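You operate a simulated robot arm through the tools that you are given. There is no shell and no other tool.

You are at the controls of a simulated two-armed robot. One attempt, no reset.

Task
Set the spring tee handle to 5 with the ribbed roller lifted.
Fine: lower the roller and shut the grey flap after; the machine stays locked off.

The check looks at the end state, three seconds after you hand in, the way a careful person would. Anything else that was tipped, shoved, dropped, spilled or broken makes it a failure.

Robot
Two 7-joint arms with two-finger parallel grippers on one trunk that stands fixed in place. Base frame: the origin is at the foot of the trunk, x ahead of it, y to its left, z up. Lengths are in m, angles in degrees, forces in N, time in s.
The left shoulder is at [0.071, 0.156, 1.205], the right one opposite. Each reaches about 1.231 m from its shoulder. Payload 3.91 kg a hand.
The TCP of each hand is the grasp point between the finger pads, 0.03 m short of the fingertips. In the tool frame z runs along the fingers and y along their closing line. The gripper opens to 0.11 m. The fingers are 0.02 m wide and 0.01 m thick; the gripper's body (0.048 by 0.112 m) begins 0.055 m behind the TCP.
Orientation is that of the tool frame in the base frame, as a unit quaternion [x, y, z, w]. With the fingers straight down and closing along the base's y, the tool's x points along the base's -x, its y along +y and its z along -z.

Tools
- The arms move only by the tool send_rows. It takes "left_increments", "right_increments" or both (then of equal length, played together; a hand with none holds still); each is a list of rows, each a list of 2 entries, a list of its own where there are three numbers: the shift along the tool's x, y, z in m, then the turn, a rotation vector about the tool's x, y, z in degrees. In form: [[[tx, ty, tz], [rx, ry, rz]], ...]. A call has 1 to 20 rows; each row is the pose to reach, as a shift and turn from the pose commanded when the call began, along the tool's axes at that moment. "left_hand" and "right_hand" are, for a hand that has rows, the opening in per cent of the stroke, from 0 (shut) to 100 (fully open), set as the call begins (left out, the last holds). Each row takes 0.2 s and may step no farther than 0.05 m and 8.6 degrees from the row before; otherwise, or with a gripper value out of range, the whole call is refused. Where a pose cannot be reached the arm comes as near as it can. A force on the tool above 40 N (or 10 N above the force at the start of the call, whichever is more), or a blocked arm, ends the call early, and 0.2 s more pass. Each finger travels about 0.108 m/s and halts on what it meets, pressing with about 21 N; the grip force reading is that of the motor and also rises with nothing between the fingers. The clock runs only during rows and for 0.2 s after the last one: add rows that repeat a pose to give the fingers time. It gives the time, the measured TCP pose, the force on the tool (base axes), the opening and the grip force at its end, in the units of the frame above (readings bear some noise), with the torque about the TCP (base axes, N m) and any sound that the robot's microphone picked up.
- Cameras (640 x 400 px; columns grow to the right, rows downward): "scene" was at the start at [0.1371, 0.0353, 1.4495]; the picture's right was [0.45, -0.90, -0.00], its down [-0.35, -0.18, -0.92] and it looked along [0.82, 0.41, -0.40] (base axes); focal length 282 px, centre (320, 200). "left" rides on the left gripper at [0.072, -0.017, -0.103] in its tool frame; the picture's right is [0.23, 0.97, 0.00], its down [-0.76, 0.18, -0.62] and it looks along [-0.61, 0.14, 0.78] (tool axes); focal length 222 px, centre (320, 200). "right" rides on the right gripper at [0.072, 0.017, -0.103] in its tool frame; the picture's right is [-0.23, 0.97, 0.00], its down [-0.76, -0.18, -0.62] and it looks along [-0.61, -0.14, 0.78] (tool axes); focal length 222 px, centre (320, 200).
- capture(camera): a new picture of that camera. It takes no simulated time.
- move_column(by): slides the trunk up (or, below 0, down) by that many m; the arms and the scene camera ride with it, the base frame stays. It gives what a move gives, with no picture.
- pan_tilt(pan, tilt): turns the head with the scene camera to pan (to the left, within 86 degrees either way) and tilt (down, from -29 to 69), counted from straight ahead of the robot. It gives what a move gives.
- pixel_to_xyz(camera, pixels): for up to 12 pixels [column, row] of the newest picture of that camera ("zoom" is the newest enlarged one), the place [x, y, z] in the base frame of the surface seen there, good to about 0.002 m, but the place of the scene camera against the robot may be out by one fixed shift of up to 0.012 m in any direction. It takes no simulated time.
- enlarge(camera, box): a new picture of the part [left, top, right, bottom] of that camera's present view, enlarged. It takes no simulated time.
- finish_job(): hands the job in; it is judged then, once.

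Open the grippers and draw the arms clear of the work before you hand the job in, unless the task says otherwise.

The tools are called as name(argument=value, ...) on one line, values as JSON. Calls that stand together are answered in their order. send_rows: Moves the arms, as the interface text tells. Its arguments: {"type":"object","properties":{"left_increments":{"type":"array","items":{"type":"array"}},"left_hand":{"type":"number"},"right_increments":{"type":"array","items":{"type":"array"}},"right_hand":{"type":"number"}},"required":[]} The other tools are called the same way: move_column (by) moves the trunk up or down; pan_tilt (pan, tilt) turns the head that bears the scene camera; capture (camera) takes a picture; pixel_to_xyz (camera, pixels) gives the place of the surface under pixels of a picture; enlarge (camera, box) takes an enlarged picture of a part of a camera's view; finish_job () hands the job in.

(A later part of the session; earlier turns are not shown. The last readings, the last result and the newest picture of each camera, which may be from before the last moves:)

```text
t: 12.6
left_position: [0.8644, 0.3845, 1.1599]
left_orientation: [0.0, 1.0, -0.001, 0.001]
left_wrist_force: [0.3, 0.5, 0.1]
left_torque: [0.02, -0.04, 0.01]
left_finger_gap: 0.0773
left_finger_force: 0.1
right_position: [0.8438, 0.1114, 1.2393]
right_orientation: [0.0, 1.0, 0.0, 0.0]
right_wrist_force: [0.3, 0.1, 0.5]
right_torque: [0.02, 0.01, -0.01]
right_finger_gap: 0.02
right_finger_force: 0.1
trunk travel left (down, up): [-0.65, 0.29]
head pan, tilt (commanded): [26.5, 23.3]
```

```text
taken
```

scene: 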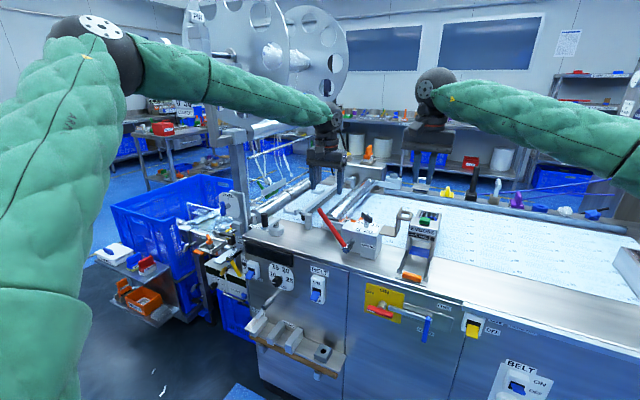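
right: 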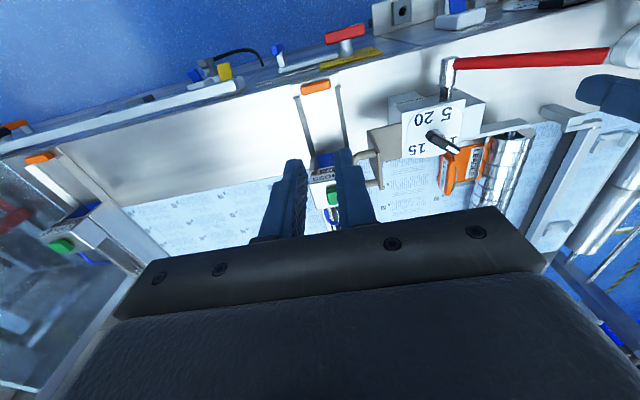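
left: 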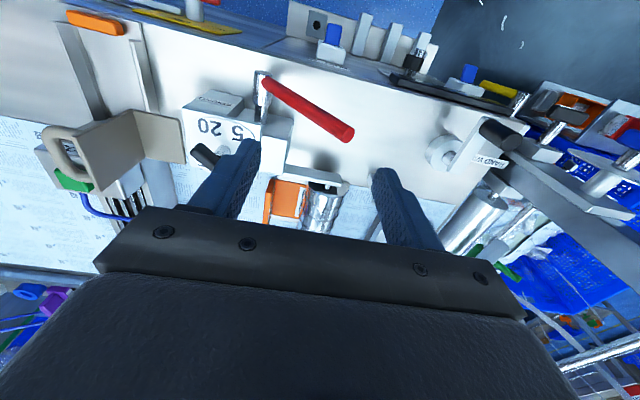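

The left hand hovers over the lever; the lever shows at (265,85)–(345,135) in the left view. I measure it there precisely.

pixel_to_xyz(camera="left", pixels=[[268, 83], [285, 95], [305, 108], [325, 121], [340, 130], [347, 136], [262, 78], [262, 95]])

enlarge(camera="scene", box=[300, 160, 400, 260])

```text
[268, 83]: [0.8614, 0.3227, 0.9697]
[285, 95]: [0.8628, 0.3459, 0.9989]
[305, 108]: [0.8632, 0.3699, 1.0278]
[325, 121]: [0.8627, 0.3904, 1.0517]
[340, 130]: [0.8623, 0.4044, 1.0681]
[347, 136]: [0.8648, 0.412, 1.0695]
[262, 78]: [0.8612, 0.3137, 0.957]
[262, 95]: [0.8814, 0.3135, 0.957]
```

```text
4.00 times, centred on (350, 210) of scene
```

zoom: 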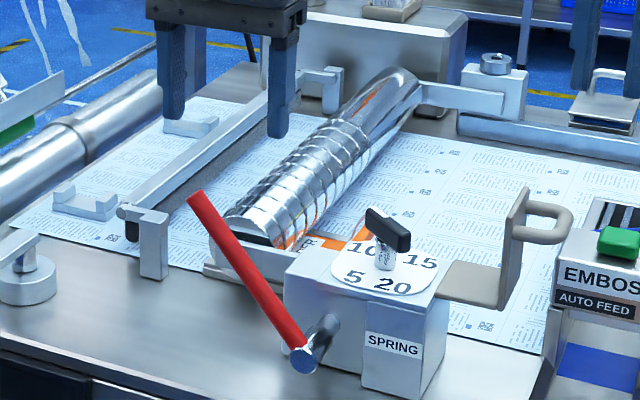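

Lever rod centre is x≈0.868, tip at (0.41,1.068) in y-z, pivot at about (y 0.3135, z 0.95). I lower the open left fingers to straddle the upper part of the rod.

send_rows(left_increments=[[[-0.0036, 0.0035, 0.03], [0, 0, 0]], [[-0.0036, 0.0035, 0.06], [0, 0, 0]], [[-0.0036, 0.0035, 0.09], [0, 0, 0]], [[-0.0036, 0.0035, 0.111], [0, 0, 0]], [[-0.0036, 0.0035, 0.111], [0, 0, 0]]])

enlarge(camera="left", box=[180, 50, 460, 240])

enlarge(camera="scene", box=[290, 160, 410, 260])

```text
t: 13.8
left_position: [0.8687, 0.3859, 1.0482]
left_orientation: [-0.001, 1.0, 0.0, 0.001]
left_wrist_force: [-0.6, 0.8, 0.5]
left_torque: [0.02, -0.01, -0.01]
left_finger_gap: 0.0768
left_finger_force: 0.1
right_position: [0.8445, 0.1105, 1.2394]
right_orientation: [-0.001, 1.0, 0.0, 0.001]
right_wrist_force: [-0.3, 0.1, -0.3]
right_torque: [0.02, 0.01, -0.02]
right_finger_gap: 0.0198
right_finger_force: 0.2
trunk travel left (down, up): [-0.65, 0.29]
head pan, tilt (commanded): [26.5, 23.3]
```

```text
2.11 times, centred on (320, 145) of left
```

zoom: 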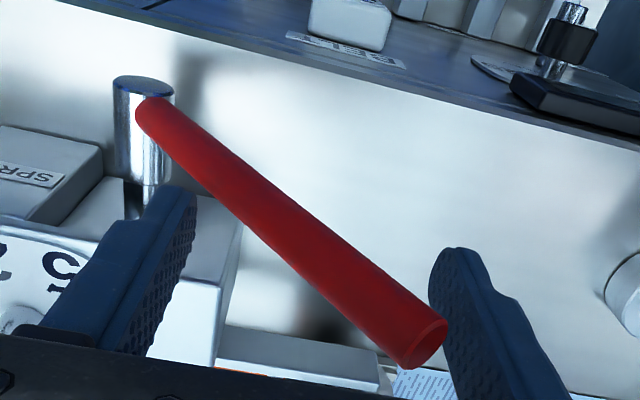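

```text
4.00 times, centred on (350, 210) of scene
```

zoom: 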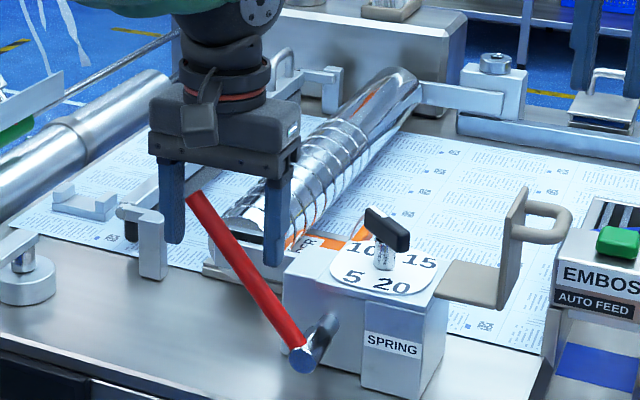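

The rod lies between the left fingers. I push it slowly towards -y along its arc by about 10° and watch the force and the roller.

send_rows(left_increments=[[[0, -0.007, -0.003], [0, 0, 0]], [[0, -0.014, -0.006], [0, 0, 0]], [[0, -0.021, -0.009], [0, 0, 0]], [[0, -0.028, -0.012], [0, 0, 0]], [[0, -0.033, -0.0145], [0, 0, 0]]])

enlarge(camera="left", box=[180, 50, 460, 240])

enlarge(camera="scene", box=[290, 160, 410, 260])

```text
t: 15.0
left_position: [0.8701, 0.3538, 1.0616]
left_orientation: [-0.002, 1.0, 0.0, 0.0]
left_wrist_force: [-1.9, 4.9, 3.1]
left_torque: [-0.01, -0.01, 0.0]
left_finger_gap: 0.0796
left_finger_force: 2.5
right_position: [0.8441, 0.1105, 1.239]
right_orientation: [0.0, 1.0, -0.001, 0.0]
right_wrist_force: [0.4, 0.6, 0.4]
right_torque: [0.01, -0.01, 0.02]
right_finger_gap: 0.0197
right_finger_force: 0.1
trunk travel left (down, up): [-0.65, 0.29]
head pan, tilt (commanded): [26.5, 23.3]
```

```text
2.11 times, centred on (320, 145) of left
```

zoom: 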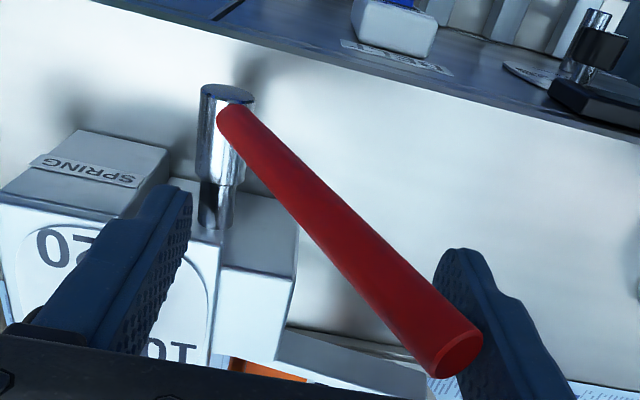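

```text
4.00 times, centred on (350, 210) of scene
```

zoom: 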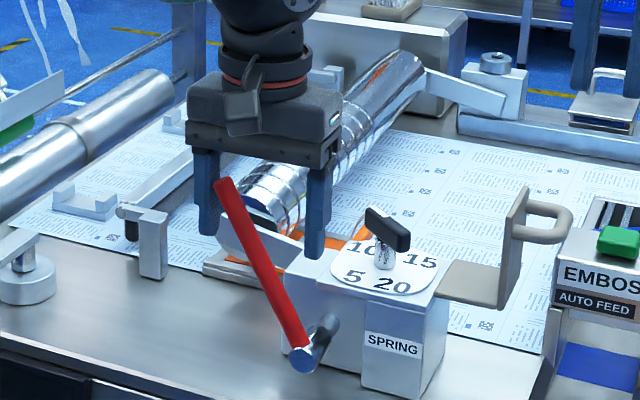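

The roller rises with the lever, at only ~6 N. I keep pushing along the arc to about 80°.

send_rows(left_increments=[[[0, -0.0095, -0.004], [0, 0, 0]], [[0, -0.019, -0.008], [0, 0, 0]], [[0, -0.028, -0.011], [0, 0, 0]], [[0, -0.0365, -0.0133], [0, 0, 0]], [[0, -0.0446, -0.0153], [0, 0, 0]]])

enlarge(camera="left", box=[180, 50, 460, 240])

enlarge(camera="scene", box=[290, 160, 410, 260])

```text
t: 16.2
left_position: [0.8707, 0.3142, 1.0774]
left_orientation: [-0.002, 1.0, -0.001, 0.0]
left_wrist_force: [4.7, 29.3, 7.6]
left_torque: [-0.23, -0.13, -0.11]
left_finger_gap: 0.0916
left_finger_force: 14.9
right_position: [0.8448, 0.113, 1.2387]
right_orientation: [0.001, 1.0, -0.001, 0.0]
right_wrist_force: [1.0, 0.4, 0.0]
right_torque: [-0.01, -0.03, 0.02]
right_finger_gap: 0.0196
right_finger_force: 0.3
trunk travel left (down, up): [-0.65, 0.29]
head pan, tilt (commanded): [26.5, 23.3]
```

```text
2.11 times, centred on (320, 145) of left
```

zoom: 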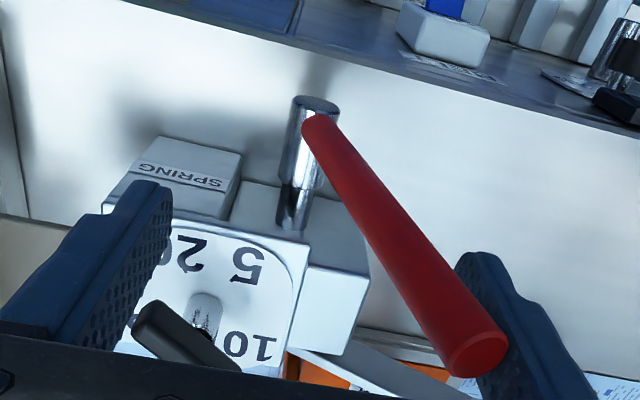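

```text
4.00 times, centred on (350, 210) of scene
```

zoom: 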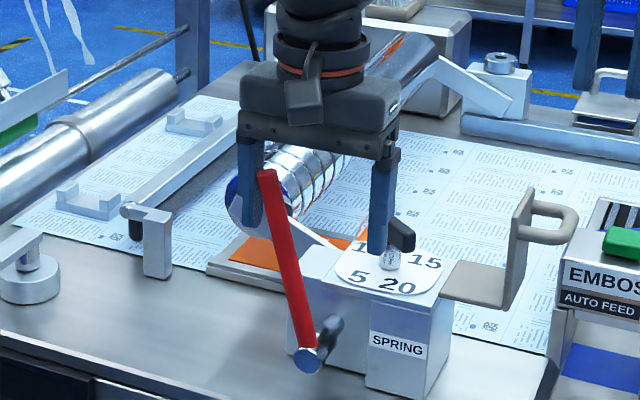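

The force rose to 29 N with the lever at ~75°, so the lever is at its upper stop and the roller is clearly raised. I back off gently to see whether the lever holds itself.

send_rows(left_increments=[[[0, 0.004, 0], [0, 0, 0]], [[0, 0.008, 0], [0, 0, 0]], [[0, 0.012, 0], [0, 0, 0]], [[0, 0.012, 0], [0, 0, 0]]])

enlarge(camera="left", box=[180, 50, 460, 240])

pixel_to_xyz(camera="zoom", pixels=[[345, 160], [400, 260], [450, 335], [480, 350]])

```text
t: 17.2
left_position: [0.8697, 0.3211, 1.077]
left_orientation: [0.0, 1.0, -0.002, -0.001]
left_wrist_force: [-0.5, 0.7, -0.2]
left_torque: [-0.07, 0.0, 0.0]
left_finger_gap: 0.0783
left_finger_force: 1.2
right_position: [0.8448, 0.1109, 1.2386]
right_orientation: [0.0, 1.0, 0.0, -0.001]
right_wrist_force: [0.3, -0.3, -0.1]
right_torque: [0.01, -0.05, 0.03]
right_finger_gap: 0.0199
right_finger_force: 0.0
trunk travel left (down, up): [-0.65, 0.29]
head pan, tilt (commanded): [26.5, 23.3]
```

```text
2.11 times, centred on (320, 145) of left
```

zoom: 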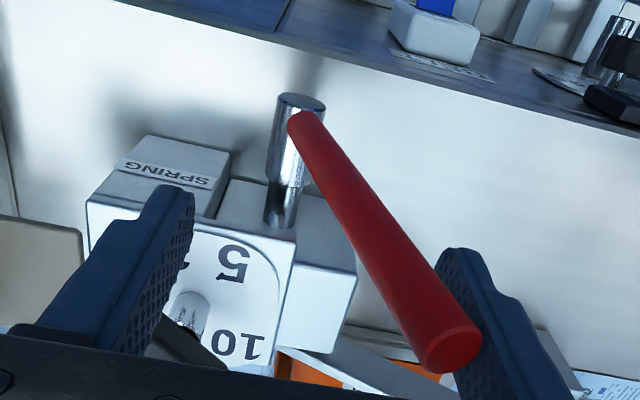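

```text
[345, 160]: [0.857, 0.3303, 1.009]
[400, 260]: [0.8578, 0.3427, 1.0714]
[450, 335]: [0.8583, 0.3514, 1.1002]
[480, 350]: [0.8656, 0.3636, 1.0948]
```

The finger force is now ~1 N with the lever still at ~75°. I back the fingers off another 20 mm to see if the rod stays.

send_rows(left_increments=[[[0, 0.005, 0], [0, 0, 0]], [[0, 0.01, 0], [0, 0, 0]], [[0, 0.015, 0], [0, 0, 0]], [[0, 0.02, 0], [0, 0, 0]], [[0, 0.02, 0], [0, 0, 0]]])

enlarge(camera="left", box=[180, 50, 460, 240])

enlarge(camera="scene", box=[290, 160, 410, 260])

```text
t: 18.4
left_position: [0.8717, 0.3417, 1.0774]
left_orientation: [0.0, 1.0, 0.0, 0.0]
left_wrist_force: [-0.7, -0.3, 0.3]
left_torque: [0.01, 0.01, 0.02]
left_finger_gap: 0.077
left_finger_force: 0.1
right_position: [0.8453, 0.1104, 1.2384]
right_orientation: [0.0, 1.0, -0.001, 0.001]
right_wrist_force: [0.7, 0.4, -0.1]
right_torque: [-0.01, 0.01, -0.01]
right_finger_gap: 0.0198
right_finger_force: 0.0
trunk travel left (down, up): [-0.65, 0.29]
head pan, tilt (commanded): [26.5, 23.3]
```

```text
2.11 times, centred on (320, 145) of left
```

zoom: 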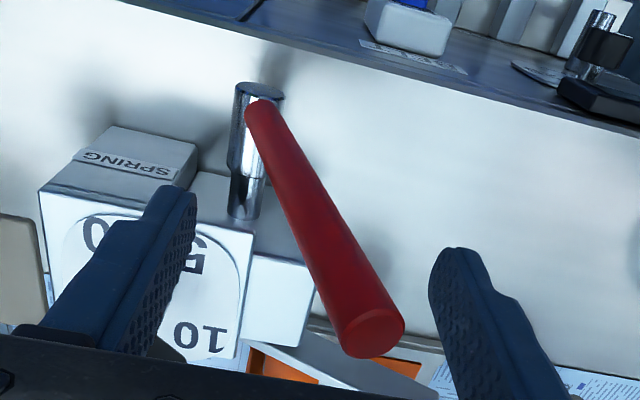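

```text
4.00 times, centred on (350, 210) of scene
```

zoom: 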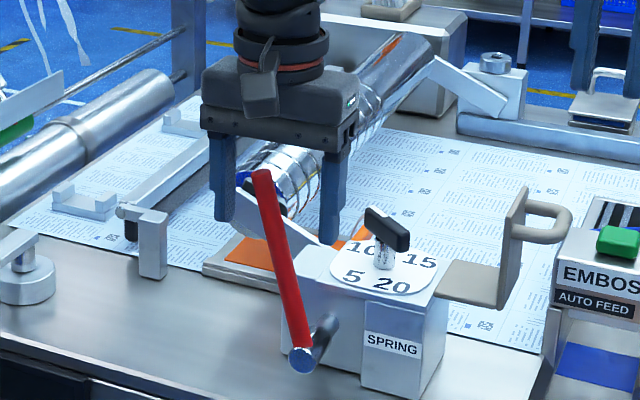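

The lever stays up on its own at ~75° (fingers clear on both sides) and the roller is raised. I draw the left hand straight up and away to +y to leave room for the right hand.

send_rows(left_increments=[[[0, 0, -0.03], [0, 0, 0]], [[0, 0, -0.07], [0, 0, 0]], [[0, 0, -0.11], [0, 0, 0]], [[0, 0, -0.15], [0, 0, 0]], [[0.025, 0.035, -0.16], [0, 0, 0]], [[0.05, 0.07, -0.17], [0, 0, 0]], [[0.075, 0.105, -0.18], [0, 0, 0]], [[0.1, 0.14, -0.18], [0, 0, 0]]])

enlarge(camera="scene", box=[290, 160, 410, 260])

capture(camera="left")

```text
t: 20.2
left_position: [0.7711, 0.4843, 1.2569]
left_orientation: [0.0, 1.0, -0.001, -0.001]
left_wrist_force: [0.1, 0.7, 0.1]
left_torque: [-0.06, 0.0, 0.0]
left_finger_gap: 0.0766
left_finger_force: 0.0
right_position: [0.8427, 0.1118, 1.2401]
right_orientation: [0.0, 1.0, 0.0, 0.0]
right_wrist_force: [-0.3, 0.4, -0.6]
right_torque: [-0.05, -0.02, 0.0]
right_finger_gap: 0.0199
right_finger_force: 0.1
trunk travel left (down, up): [-0.65, 0.29]
head pan, tilt (commanded): [26.5, 23.3]
```

```text
4.00 times, centred on (350, 210) of scene
```

zoom: 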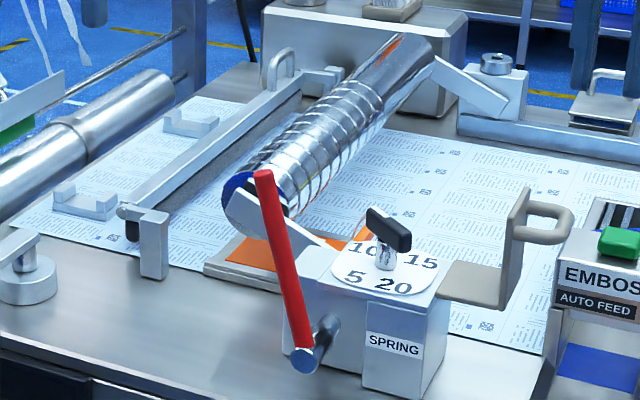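

```text
taken
```

left: 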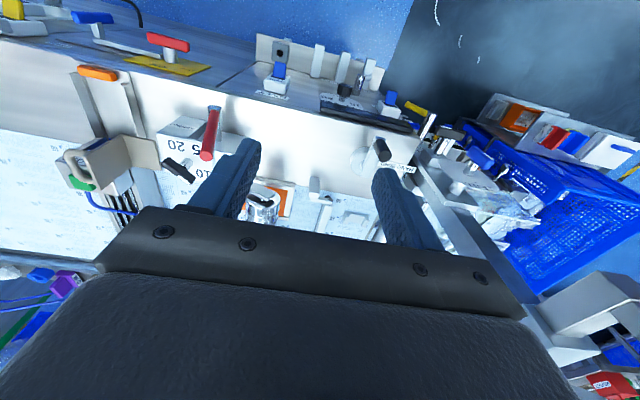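

The roller stays raised and the LEADER strip lies undisturbed. I bring the right hand above the tee, turning it about +52° so that the fingers will close across the bar.

send_rows(right_hand=50, right_increments=[[[-0.0149, 0.0229, 0.0043], [0, 0, -7.43]], [[-0.0297, 0.0457, 0.0086], [0, 0, -14.86]], [[-0.0446, 0.0686, 0.0129], [0, 0, -22.29]], [[-0.0594, 0.0914, 0.0171], [0, 0, -29.71]], [[-0.0743, 0.1143, 0.0214], [0, 0, -37.14]], [[-0.0891, 0.1371, 0.0257], [0, 0, -44.57]], [[-0.104, 0.16, 0.03], [0, 0, -52]], [[-0.104, 0.16, 0.03], [0, 0, -52]]])

capture(camera="right")

enlarge(camera="scene", box=[290, 130, 430, 250])

```text
t: 22.0
left_position: [0.7713, 0.484, 1.2581]
left_orientation: [-0.001, 1.0, 0.001, 0.0]
left_wrist_force: [-0.5, -0.4, 0.5]
left_torque: [-0.03, -0.04, -0.03]
left_finger_gap: 0.0767
left_finger_force: 0.0
right_position: [0.93, 0.2424, 1.2155]
right_orientation: [-0.36, 0.933, 0.0, -0.001]
right_wrist_force: [-0.6, 0.6, -0.3]
right_torque: [-0.04, 0.01, 0.01]
right_finger_gap: 0.0551
right_finger_force: 0.2
right hand out of reach, approached as far as the arm can: row 6, 7, 8
trunk travel left (down, up): [-0.65, 0.29]
head pan, tilt (commanded): [26.5, 23.3]
```

```text
taken
```

right: 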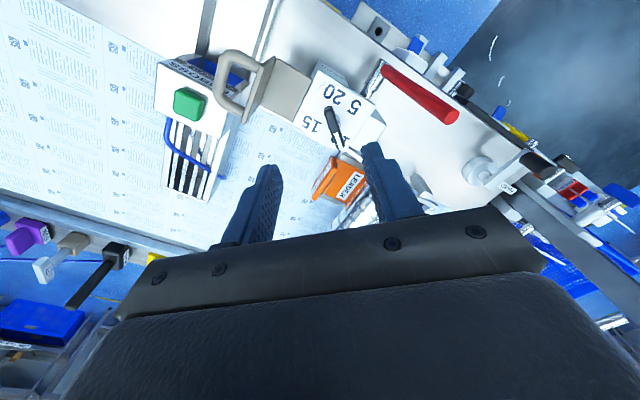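

```text
3.33 times, centred on (360, 190) of scene
```

zoom: 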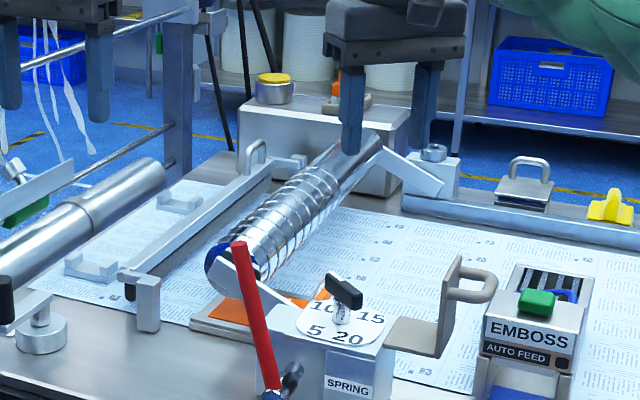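

The right arm cannot turn to +52° there (it stopped near 42°), so gripping at this end of the turn is out. I turn it the other way, back through 0 to about -38°, to test that range, staying high above the work.

send_rows(right_increments=[[[0, 0, -0.003], [0, 0, 8.2]], [[0, 0, -0.006], [0, 0, 16.4]], [[0, 0, -0.01], [0, 0, 24.6]], [[0, 0, -0.01], [0, 0, 32.8]], [[0, 0, -0.01], [0, 0, 41]], [[0, 0, -0.01], [0, 0, 49.2]], [[0, 0, -0.01], [0, 0, 57.4]], [[0, 0, -0.01], [0, 0, 65.6]], [[0, 0, -0.01], [0, 0, 73.8]], [[0, 0, -0.01], [0, 0, 82]], [[0, 0, -0.01], [0, 0, 90]], [[0, 0, -0.01], [0, 0, 90]]])

capture(camera="right")

capture(camera="scene")

```text
t: 24.6
left_position: [0.7715, 0.4834, 1.2585]
left_orientation: [0.0, 1.0, 0.0, 0.0]
left_wrist_force: [0.2, 0.1, 0.4]
left_torque: [0.02, 0.0, 0.04]
left_finger_gap: 0.077
left_finger_force: 0.1
right_position: [0.9299, 0.241, 1.2261]
right_orientation: [0.406, 0.914, 0.0, 0.001]
right_wrist_force: [0.2, -0.7, -0.7]
right_torque: [-0.02, 0.05, -0.03]
right_finger_gap: 0.0551
right_finger_force: 0.1
trunk travel left (down, up): [-0.65, 0.29]
head pan, tilt (commanded): [26.5, 23.3]
```

```text
taken
```

right: 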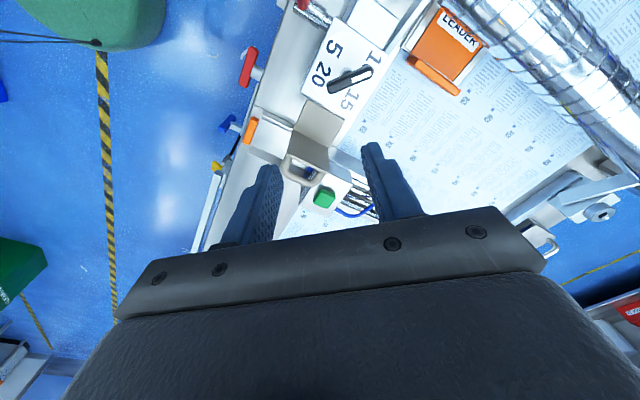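

```text
taken
```

scene: 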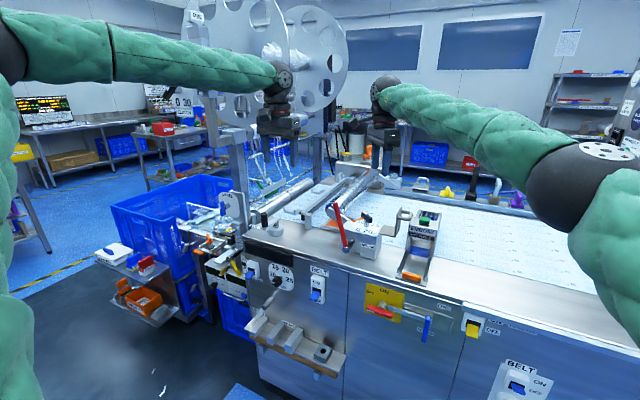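

The reached yaw is about -48° with no trouble. I now centre over the tee and test whether the hand can turn on to about -128°, which would let me grip the bar and turn it to 5 in one go.

send_rows(right_increments=[[[0.0116, 0.0334, 0.0], [0, 0, 0]], [[0.0116, 0.0334, 0], [0, 0, 8]], [[0.0116, 0.0334, 0], [0, 0, 16]], [[0.0116, 0.0334, 0], [0, 0, 24]], [[0.0116, 0.0334, 0], [0, 0, 32]], [[0.0116, 0.0334, 0], [0, 0, 40]], [[0.0116, 0.0334, 0], [0, 0, 48]], [[0.0116, 0.0334, 0], [0, 0, 56]], [[0.0116, 0.0334, 0], [0, 0, 64]], [[0.0116, 0.0334, 0], [0, 0, 72]], [[0.0116, 0.0334, 0], [0, 0, 80]], [[0.0116, 0.0334, 0], [0, 0, 80]]])

capture(camera="right")

capture(camera="scene")

```text
t: 27.2
left_position: [0.7723, 0.4826, 1.2584]
left_orientation: [0.0, 1.0, 0.0, -0.001]
left_wrist_force: [0.7, 0.0, -0.1]
left_torque: [0.01, -0.02, 0.02]
left_finger_gap: 0.0773
left_finger_force: 0.1
right_position: [0.9462, 0.2705, 1.2249]
right_orientation: [0.899, 0.439, 0.0, 0.0]
right_wrist_force: [0.1, 0.2, 0.7]
right_torque: [0.02, 0.03, 0.02]
right_finger_gap: 0.0551
right_finger_force: 0.0
trunk travel left (down, up): [-0.65, 0.29]
head pan, tilt (commanded): [26.5, 23.3]
```

```text
taken
```

right: 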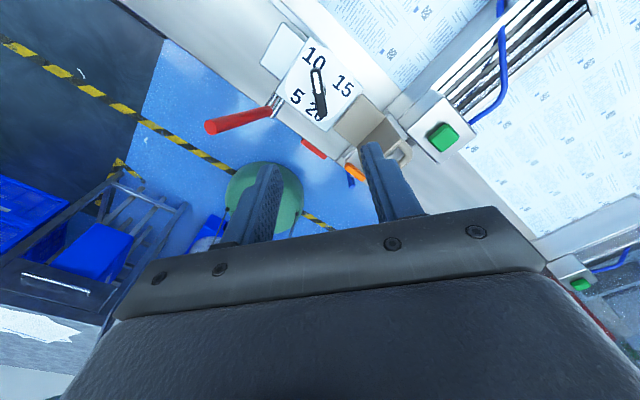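

```text
taken
```

scene: 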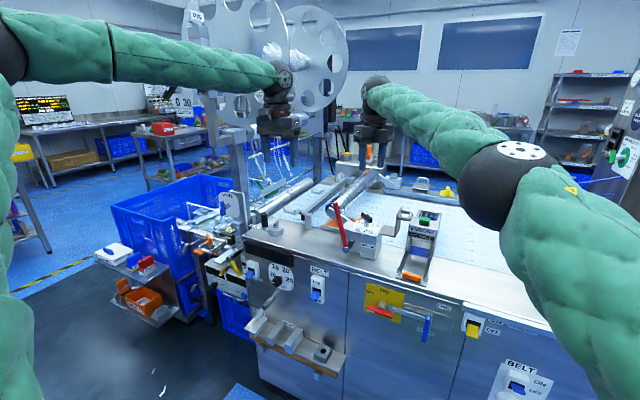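

The hand reaches -128° over the tee, so gripping and turning by +90° is possible. I zoom on the dial from this view to refine the tee's centre and direction.

enlarge(camera="right", box=[260, 20, 380, 140])

pixel_to_xyz(camera="zoom", pixels=[[310, 165], [315, 190], [322, 230], [330, 270], [335, 305], [337, 315], [306, 155], [200, 252], [450, 215], [290, 120], [310, 290], [250, 215]])

```text
3.33 times, centred on (320, 80) of right
```

zoom: 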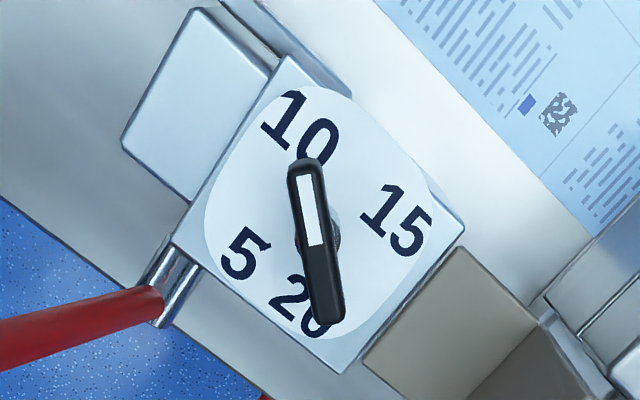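

```text
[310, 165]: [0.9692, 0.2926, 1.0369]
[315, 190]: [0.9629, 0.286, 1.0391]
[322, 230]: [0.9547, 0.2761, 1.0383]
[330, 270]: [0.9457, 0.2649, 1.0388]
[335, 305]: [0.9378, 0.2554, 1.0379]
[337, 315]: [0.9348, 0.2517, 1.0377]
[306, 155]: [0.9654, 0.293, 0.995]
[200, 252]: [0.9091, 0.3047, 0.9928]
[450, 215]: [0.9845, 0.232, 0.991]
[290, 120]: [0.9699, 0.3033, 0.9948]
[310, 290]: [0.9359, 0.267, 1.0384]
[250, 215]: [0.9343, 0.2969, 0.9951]
```

The two views disagree by a few mm in x for the bar's centre, so I sample across the bar's edges here.

pixel_to_xyz(camera="zoom", pixels=[[296, 240], [300, 240], [305, 240], [312, 240], [320, 240], [328, 240], [332, 240], [336, 240], [300, 185], [328, 185], [318, 310], [342, 310]])

enlarge(camera="right", box=[300, 50, 340, 90])

```text
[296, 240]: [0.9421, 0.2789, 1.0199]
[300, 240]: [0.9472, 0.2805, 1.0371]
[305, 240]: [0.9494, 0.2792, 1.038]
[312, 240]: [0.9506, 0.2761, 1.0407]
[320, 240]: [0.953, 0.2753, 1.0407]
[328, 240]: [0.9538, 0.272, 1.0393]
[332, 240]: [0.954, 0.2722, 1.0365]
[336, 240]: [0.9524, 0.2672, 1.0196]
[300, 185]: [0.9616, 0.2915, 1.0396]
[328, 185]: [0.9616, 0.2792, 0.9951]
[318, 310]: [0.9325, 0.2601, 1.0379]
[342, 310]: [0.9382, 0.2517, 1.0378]
```

```text
10.00 times, centred on (320, 70) of right
```

zoom: 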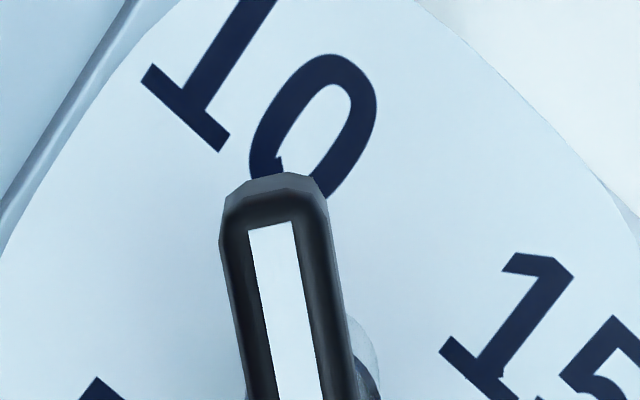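

The bar is ~11 mm wide, its line passing through about (0.949,0.274) at ~50°. I sample the four numerals on the dial face to fix the dial's centre and the exact bearing of the 5.

enlarge(camera="right", box=[260, 20, 380, 140])

pixel_to_xyz(camera="zoom", pixels=[[300, 127], [282, 112], [318, 140], [246, 253], [397, 220], [380, 208], [411, 232], [290, 300], [228, 230], [338, 225], [213, 200], [405, 290]])

```text
3.33 times, centred on (320, 80) of right
```

zoom: 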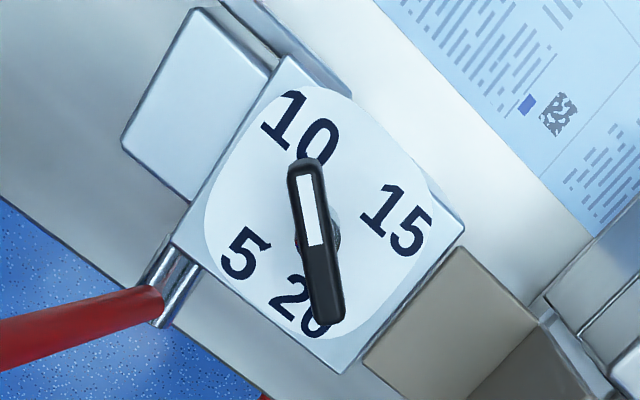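

```text
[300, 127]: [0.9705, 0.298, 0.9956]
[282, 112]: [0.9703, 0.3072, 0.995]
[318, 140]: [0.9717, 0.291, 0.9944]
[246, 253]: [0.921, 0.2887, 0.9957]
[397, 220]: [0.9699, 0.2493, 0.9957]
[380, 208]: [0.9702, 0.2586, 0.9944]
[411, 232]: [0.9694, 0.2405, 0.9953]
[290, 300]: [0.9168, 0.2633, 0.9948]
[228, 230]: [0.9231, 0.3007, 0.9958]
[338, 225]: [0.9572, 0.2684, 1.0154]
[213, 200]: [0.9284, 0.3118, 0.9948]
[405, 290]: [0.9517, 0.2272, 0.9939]
```

Numerals fit a dial centred at (0.948,0.2735) with 10 at ~49° and 5 at ~150°, so the tee needs about +100°. I lower the right hand over the tee with the fingers straddling the bar.

send_rows(right_increments=[[[0.0035, -0.0004, 0.04], [0, 0, 2]], [[0.0035, -0.0004, 0.08], [0, 0, 2]], [[0.0035, -0.0004, 0.12], [0, 0, 2]], [[0.0035, -0.0004, 0.15], [0, 0, 2]], [[0.0035, -0.0004, 0.17], [0, 0, 2]], [[0.0035, -0.0004, 0.187], [0, 0, 2]], [[0.0035, -0.0004, 0.187], [0, 0, 2]]])

capture(camera="right")

enlarge(camera="scene", box=[310, 150, 430, 250])

enlarge(camera="left", box=[60, 70, 280, 230])

```text
t: 28.8
left_position: [0.7714, 0.4831, 1.2584]
left_orientation: [0.0, 1.0, 0.0, 0.0]
left_wrist_force: [-0.4, 0.7, 0.5]
left_torque: [0.0, 0.01, -0.02]
left_finger_gap: 0.0769
left_finger_force: 0.0
right_position: [0.949, 0.2733, 1.0385]
right_orientation: [0.906, 0.423, 0.001, 0.0]
right_wrist_force: [0.2, 0.1, -0.2]
right_torque: [0.02, 0.01, 0.0]
right_finger_gap: 0.0551
right_finger_force: 0.2
trunk travel left (down, up): [-0.65, 0.29]
head pan, tilt (commanded): [26.5, 23.3]
```

```text
taken
```

right: 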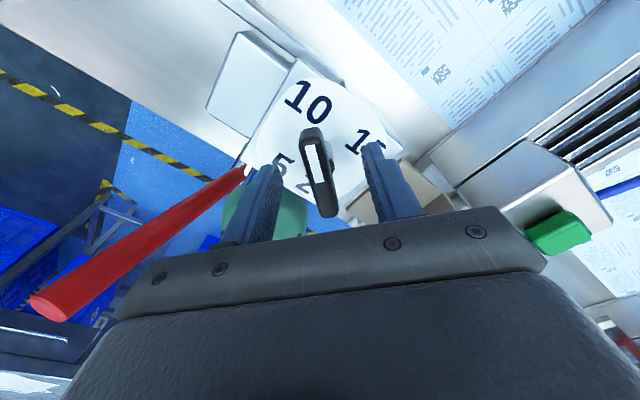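

```text
4.00 times, centred on (370, 200) of scene
```

zoom: 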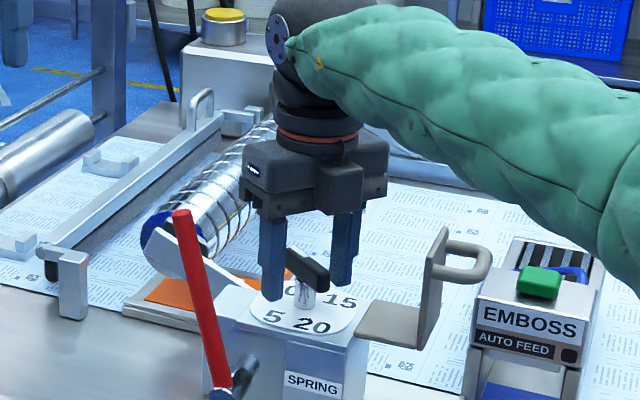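

```text
2.50 times, centred on (170, 150) of left
```

zoom: 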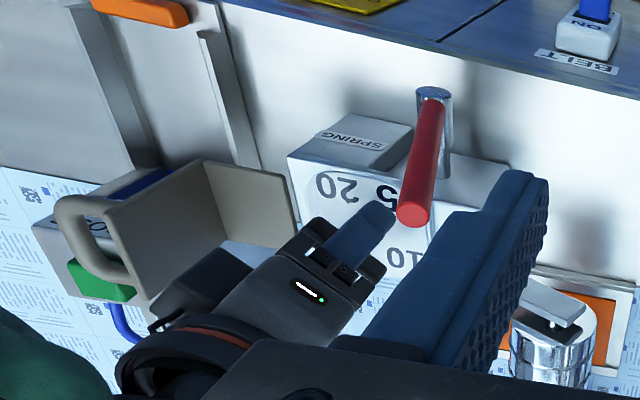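

The bar sits centred between the fingers. I close them to about 15 mm (bar ~11 mm) and turn the first 40° towards 5.

send_rows(right_hand=14, right_increments=[[[0, 0, 0], [0, 0, 0]], [[0, 0, 0], [0, 0, 0]], [[0, 0, 0], [0, 0, -8]], [[0, 0, 0], [0, 0, -16]], [[0, 0, 0], [0, 0, -24]], [[0, 0, 0], [0, 0, -32]], [[0, 0, 0], [0, 0, -40]]])

capture(camera="right")

enlarge(camera="scene", box=[310, 150, 430, 250])

```text
t: 30.4
left_position: [0.7721, 0.4833, 1.2575]
left_orientation: [0.001, 1.0, 0.0, 0.0]
left_wrist_force: [-0.1, 0.3, 0.3]
left_torque: [-0.02, -0.02, 0.0]
left_finger_gap: 0.0769
left_finger_force: 0.0
right_position: [0.9499, 0.2732, 1.0381]
right_orientation: [0.706, 0.708, 0.0, 0.0]
right_wrist_force: [24.0, -1.0, 12.5]
right_torque: [-0.36, -0.48, -0.04]
right_finger_gap: 0.0167
right_finger_force: 45.1
trunk travel left (down, up): [-0.65, 0.29]
head pan, tilt (commanded): [26.5, 23.3]
```

```text
taken
```

right: 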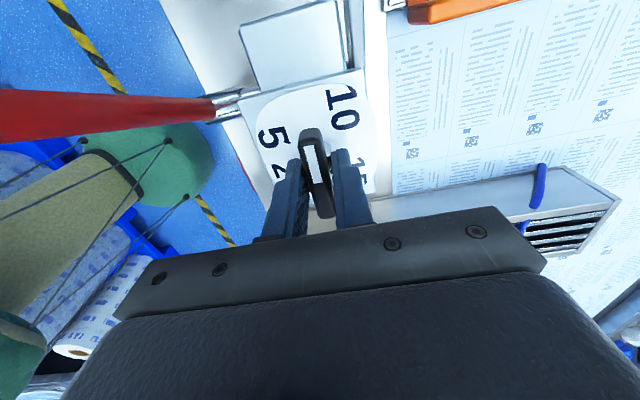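

```text
4.00 times, centred on (370, 200) of scene
```

zoom: 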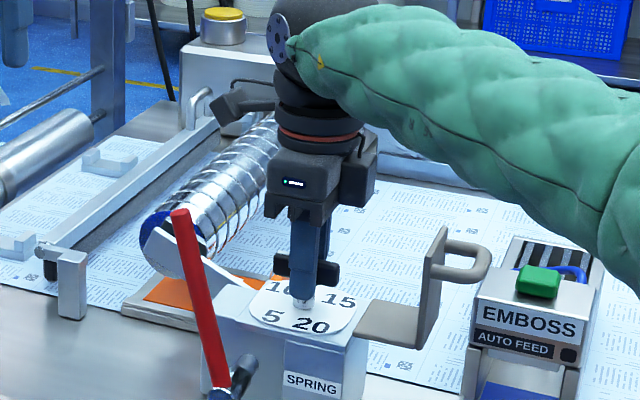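

The force on the hand rose to ~24 N in +x, so the tee's axis is a little further in +x than my turning centre. I zoom in to see how the bar sits in the fingers.

enlarge(camera="right", box=[240, 80, 400, 240])

pixel_to_xyz(camera="zoom", pixels=[[275, 140], [290, 165], [305, 200], [320, 240], [345, 300], [350, 330], [270, 120], [285, 120], [265, 160], [310, 160], [320, 200], [330, 270]])

```text
2.50 times, centred on (320, 160) of right
```

zoom: 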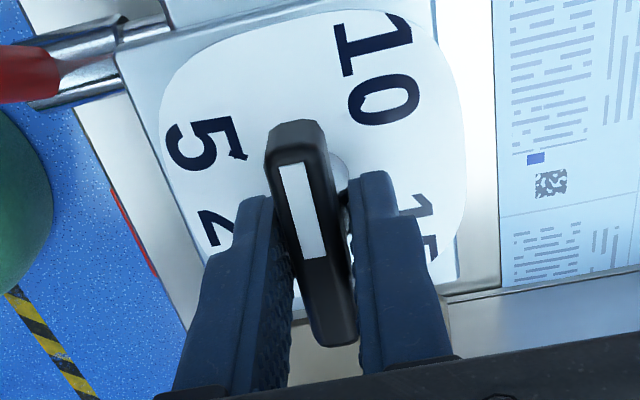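

```text
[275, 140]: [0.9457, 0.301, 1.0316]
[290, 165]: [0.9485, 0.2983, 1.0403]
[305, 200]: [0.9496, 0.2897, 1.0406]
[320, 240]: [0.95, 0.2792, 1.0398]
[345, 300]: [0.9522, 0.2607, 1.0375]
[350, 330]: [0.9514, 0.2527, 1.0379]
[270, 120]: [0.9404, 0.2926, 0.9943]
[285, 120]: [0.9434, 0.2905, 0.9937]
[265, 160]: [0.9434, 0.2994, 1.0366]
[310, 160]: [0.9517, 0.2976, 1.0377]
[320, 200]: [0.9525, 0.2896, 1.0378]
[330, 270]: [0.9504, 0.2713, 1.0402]
```

The bar is now at ~93° and the 16.7 mm gap shows the fingertips were squeezing the round post below the bar. I open slightly, rise 14 mm so that only the bar is held, shift 1–2 mm to its axis, and look again.

send_rows(right_hand=30, right_increments=[[[0, 0, 0], [0, 0, 0]], [[0.0018, 0.001, -0.007], [0, 0, 0]], [[0.0018, 0.001, -0.014], [0, 0, 0]], [[0.0018, 0.001, -0.014], [0, 0, 0]]])

enlarge(camera="right", box=[240, 80, 400, 240])

pixel_to_xyz(camera="zoom", pixels=[[290, 165], [305, 200], [320, 240], [335, 280], [345, 300], [350, 330]])

enlarge(camera="left", box=[60, 70, 280, 230])

```text
t: 31.4
left_position: [0.7711, 0.4836, 1.2577]
left_orientation: [0.0, 1.0, 0.0, 0.001]
left_wrist_force: [-0.6, 0.0, -0.7]
left_torque: [-0.05, 0.02, 0.04]
left_finger_gap: 0.0772
left_finger_force: 0.2
right_position: [0.9495, 0.2772, 1.052]
right_orientation: [0.707, 0.707, -0.001, -0.001]
right_wrist_force: [-0.2, -1.4, -0.5]
right_torque: [0.0, 0.03, 0.02]
right_finger_gap: 0.0329
right_finger_force: 0.0
trunk travel left (down, up): [-0.65, 0.29]
head pan, tilt (commanded): [26.5, 23.3]
```

```text
2.50 times, centred on (320, 160) of right
```

zoom: 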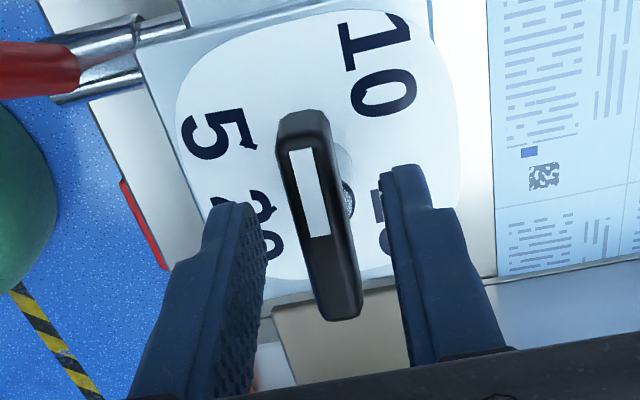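

```text
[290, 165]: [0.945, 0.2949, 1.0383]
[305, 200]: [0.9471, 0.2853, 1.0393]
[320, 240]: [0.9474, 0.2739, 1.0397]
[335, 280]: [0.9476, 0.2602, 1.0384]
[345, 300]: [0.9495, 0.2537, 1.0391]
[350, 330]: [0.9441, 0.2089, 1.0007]
```

```text
2.50 times, centred on (170, 150) of left
```

zoom: 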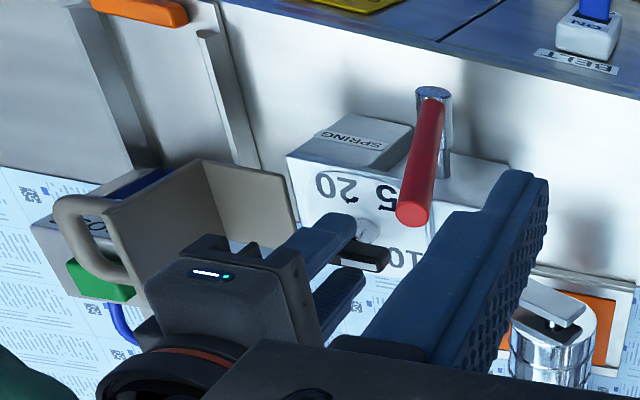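

Bar is at ~96°, centred about (0.9475,0.2745), free of the fingertips' post contact now. I shift 2 mm to that centre and close firmly on the bar.

send_rows(right_hand=5, right_increments=[[[-0.002, -0.0015, 0], [0, 0, 0]], [[-0.002, -0.0015, 0], [0, 0, 0]], [[-0.002, -0.0015, 0], [0, 0, 0]]])

enlarge(camera="right", box=[240, 80, 400, 240])

```text
t: 32.2
left_position: [0.7735, 0.4835, 1.2565]
left_orientation: [-0.001, 1.0, 0.0, -0.001]
left_wrist_force: [0.3, -0.1, -0.2]
left_torque: [-0.02, 0.0, 0.02]
left_finger_gap: 0.0771
left_finger_force: 0.1
right_position: [0.9501, 0.2737, 1.0514]
right_orientation: [0.708, 0.707, 0.0, 0.0]
right_wrist_force: [27.7, 11.2, 10.5]
right_torque: [0.37, -0.67, -0.03]
right_finger_gap: 0.0132
right_finger_force: 45.2
trunk travel left (down, up): [-0.65, 0.29]
head pan, tilt (commanded): [26.5, 23.3]
```

```text
2.50 times, centred on (320, 160) of right
```

zoom: 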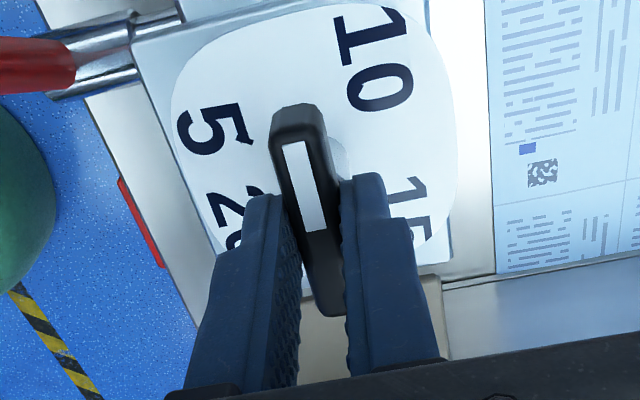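

With the bar held, the hand was pulled to x=0.950 against its command, so the axis is at x≈0.950. I correct the commanded centre by 2 mm and check that the force falls.

send_rows(right_increments=[[[0.0008, 0.0022, -0.0008], [0, 0, 0]], [[0.0008, 0.0022, -0.0008], [0, 0, 0]]])

```text
t: 32.8
left_position: [0.7722, 0.4828, 1.2573]
left_orientation: [0.0, 1.0, 0.0, -0.001]
left_wrist_force: [0.0, -0.8, -0.2]
left_torque: [-0.01, -0.01, 0.0]
left_finger_gap: 0.077
left_finger_force: 0.2
right_position: [0.9494, 0.2736, 1.0531]
right_orientation: [0.707, 0.708, -0.001, -0.001]
right_wrist_force: [5.9, -1.8, -0.1]
right_torque: [1.06, -0.3, -0.08]
right_finger_gap: 0.0131
right_finger_force: 45.5
trunk travel left (down, up): [-0.65, 0.29]
head pan, tilt (commanded): [26.5, 23.3]
```

Forces dropped to ~6 N. I now turn the held bar a further 32° towards 5 and check.

send_rows(right_increments=[[[0, 0, 0], [0, 0, -8]], [[0, 0, 0], [0, 0, -16]], [[0, 0, 0], [0, 0, -24]], [[0, 0, 0], [0, 0, -32]], [[0, 0, 0], [0, 0, -32]]])

enlarge(camera="right", box=[220, 60, 420, 240])

enlarge(camera="left", box=[60, 70, 280, 230])

enlarge(camera="scene", box=[310, 150, 430, 250])

```text
t: 34.0
left_position: [0.7708, 0.4821, 1.2568]
left_orientation: [0.0, 1.0, 0.0, -0.002]
left_wrist_force: [0.9, 0.7, 0.5]
left_torque: [-0.04, 0.0, 0.0]
left_finger_gap: 0.0772
left_finger_force: 0.1
right_position: [0.95, 0.2743, 1.0514]
right_orientation: [0.484, 0.875, -0.001, -0.001]
right_wrist_force: [-1.9, -7.3, -8.3]
right_torque: [-1.2, -0.84, 0.02]
right_finger_gap: 0.0128
right_finger_force: 44.9
trunk travel left (down, up): [-0.65, 0.29]
head pan, tilt (commanded): [26.5, 23.3]
```

```text
2.22 times, centred on (320, 150) of right
```

zoom: 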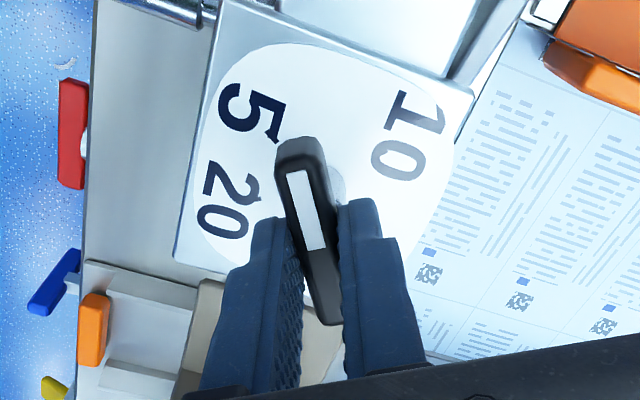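

```text
2.50 times, centred on (170, 150) of left
```

zoom: 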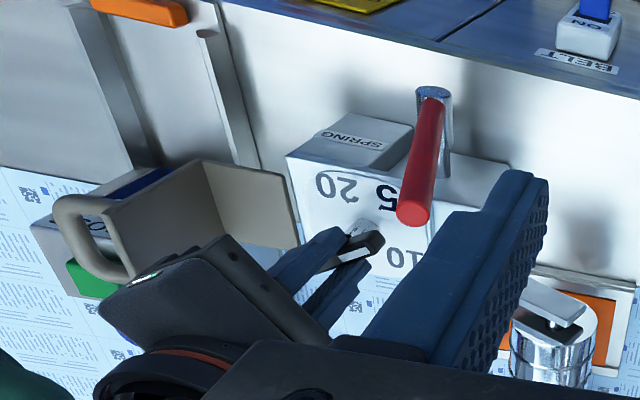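

```text
4.00 times, centred on (370, 200) of scene
```

zoom: 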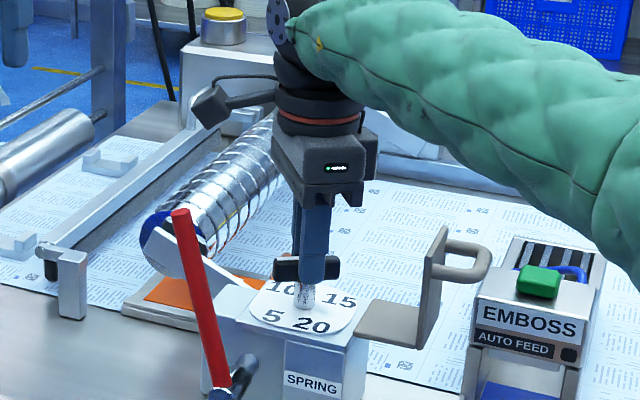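

The bar follows: it is now about at 125°, and the 5 lies a little further. I measure the bar direction in this view.

enlarge(camera="right", box=[220, 60, 420, 240])

pixel_to_xyz(camera="zoom", pixels=[[297, 170], [303, 190], [310, 215], [318, 245], [325, 275], [332, 300], [255, 112], [225, 208], [400, 140], [300, 155]])

```text
2.22 times, centred on (320, 150) of right
```

zoom: 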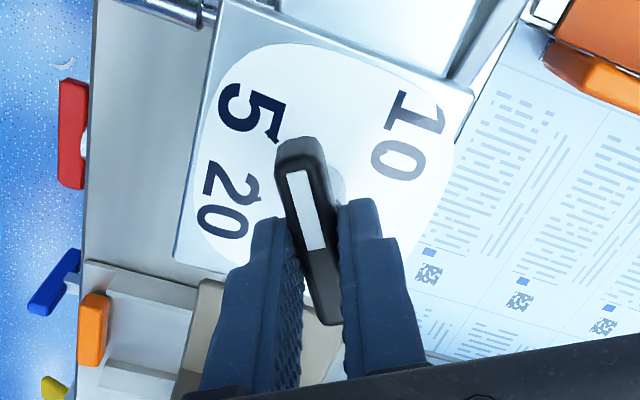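

```text
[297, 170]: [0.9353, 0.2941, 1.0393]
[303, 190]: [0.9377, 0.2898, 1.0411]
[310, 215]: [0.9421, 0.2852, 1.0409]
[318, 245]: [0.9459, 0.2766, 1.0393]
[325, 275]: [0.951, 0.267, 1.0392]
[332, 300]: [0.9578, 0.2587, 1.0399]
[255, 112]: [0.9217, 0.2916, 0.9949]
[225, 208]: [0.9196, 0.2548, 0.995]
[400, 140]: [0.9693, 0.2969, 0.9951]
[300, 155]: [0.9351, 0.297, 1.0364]
```

The bar is at ~122.5°; fitting all views, the 5 sits at ~148.5°. I turn a further 26°.

send_rows(right_increments=[[[0, 0, 0], [0, 0, -7]], [[0, 0, 0], [0, 0, -14]], [[0, 0, 0], [0, 0, -21]], [[0, 0, 0], [0, 0, -26.3]], [[0, 0, 0], [0, 0, -26.3]]])

enlarge(camera="right", box=[220, 60, 420, 240])

pixel_to_xyz(camera="zoom", pixels=[[297, 170], [303, 190], [310, 215], [318, 245], [325, 275], [332, 300]])

enlarge(camera="left", box=[60, 70, 280, 230])

```text
t: 35.2
left_position: [0.772, 0.483, 1.258]
left_orientation: [0.0, 1.0, -0.001, -0.001]
left_wrist_force: [0.8, -0.9, 0.5]
left_torque: [0.02, 0.0, -0.02]
left_finger_gap: 0.0771
left_finger_force: 0.0
right_position: [0.9517, 0.2753, 1.0504]
right_orientation: [0.272, 0.962, -0.001, -0.001]
right_wrist_force: [-0.5, -6.4, -11.2]
right_torque: [-0.6, -0.91, 0.06]
right_finger_gap: 0.0127
right_finger_force: 44.5
trunk travel left (down, up): [-0.65, 0.29]
head pan, tilt (commanded): [26.5, 23.3]
```

```text
2.22 times, centred on (320, 150) of right
```

zoom: 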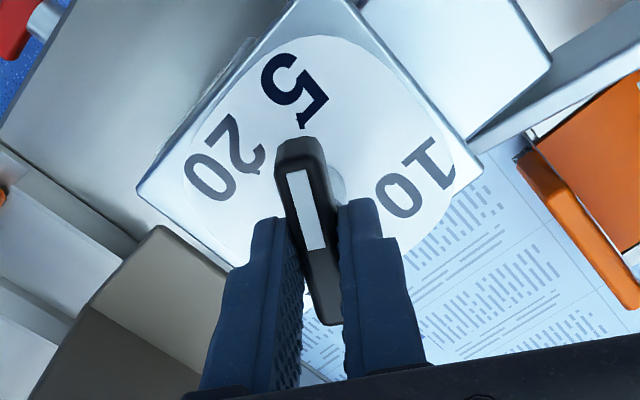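

```text
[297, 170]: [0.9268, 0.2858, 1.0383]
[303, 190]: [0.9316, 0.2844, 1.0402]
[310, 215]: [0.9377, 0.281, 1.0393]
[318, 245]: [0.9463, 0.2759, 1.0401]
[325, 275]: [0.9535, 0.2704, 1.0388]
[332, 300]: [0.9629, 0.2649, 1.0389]
```

```text
2.50 times, centred on (170, 150) of left
```

zoom: 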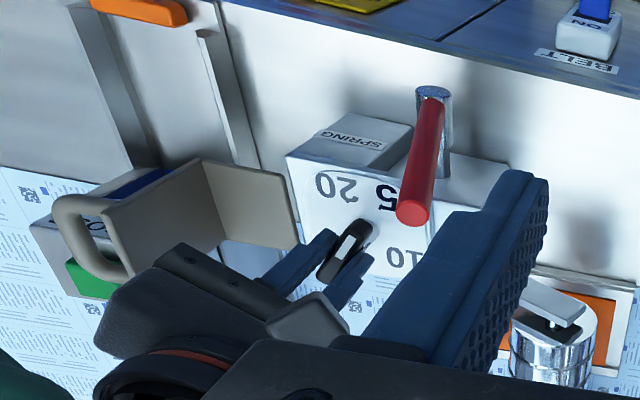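

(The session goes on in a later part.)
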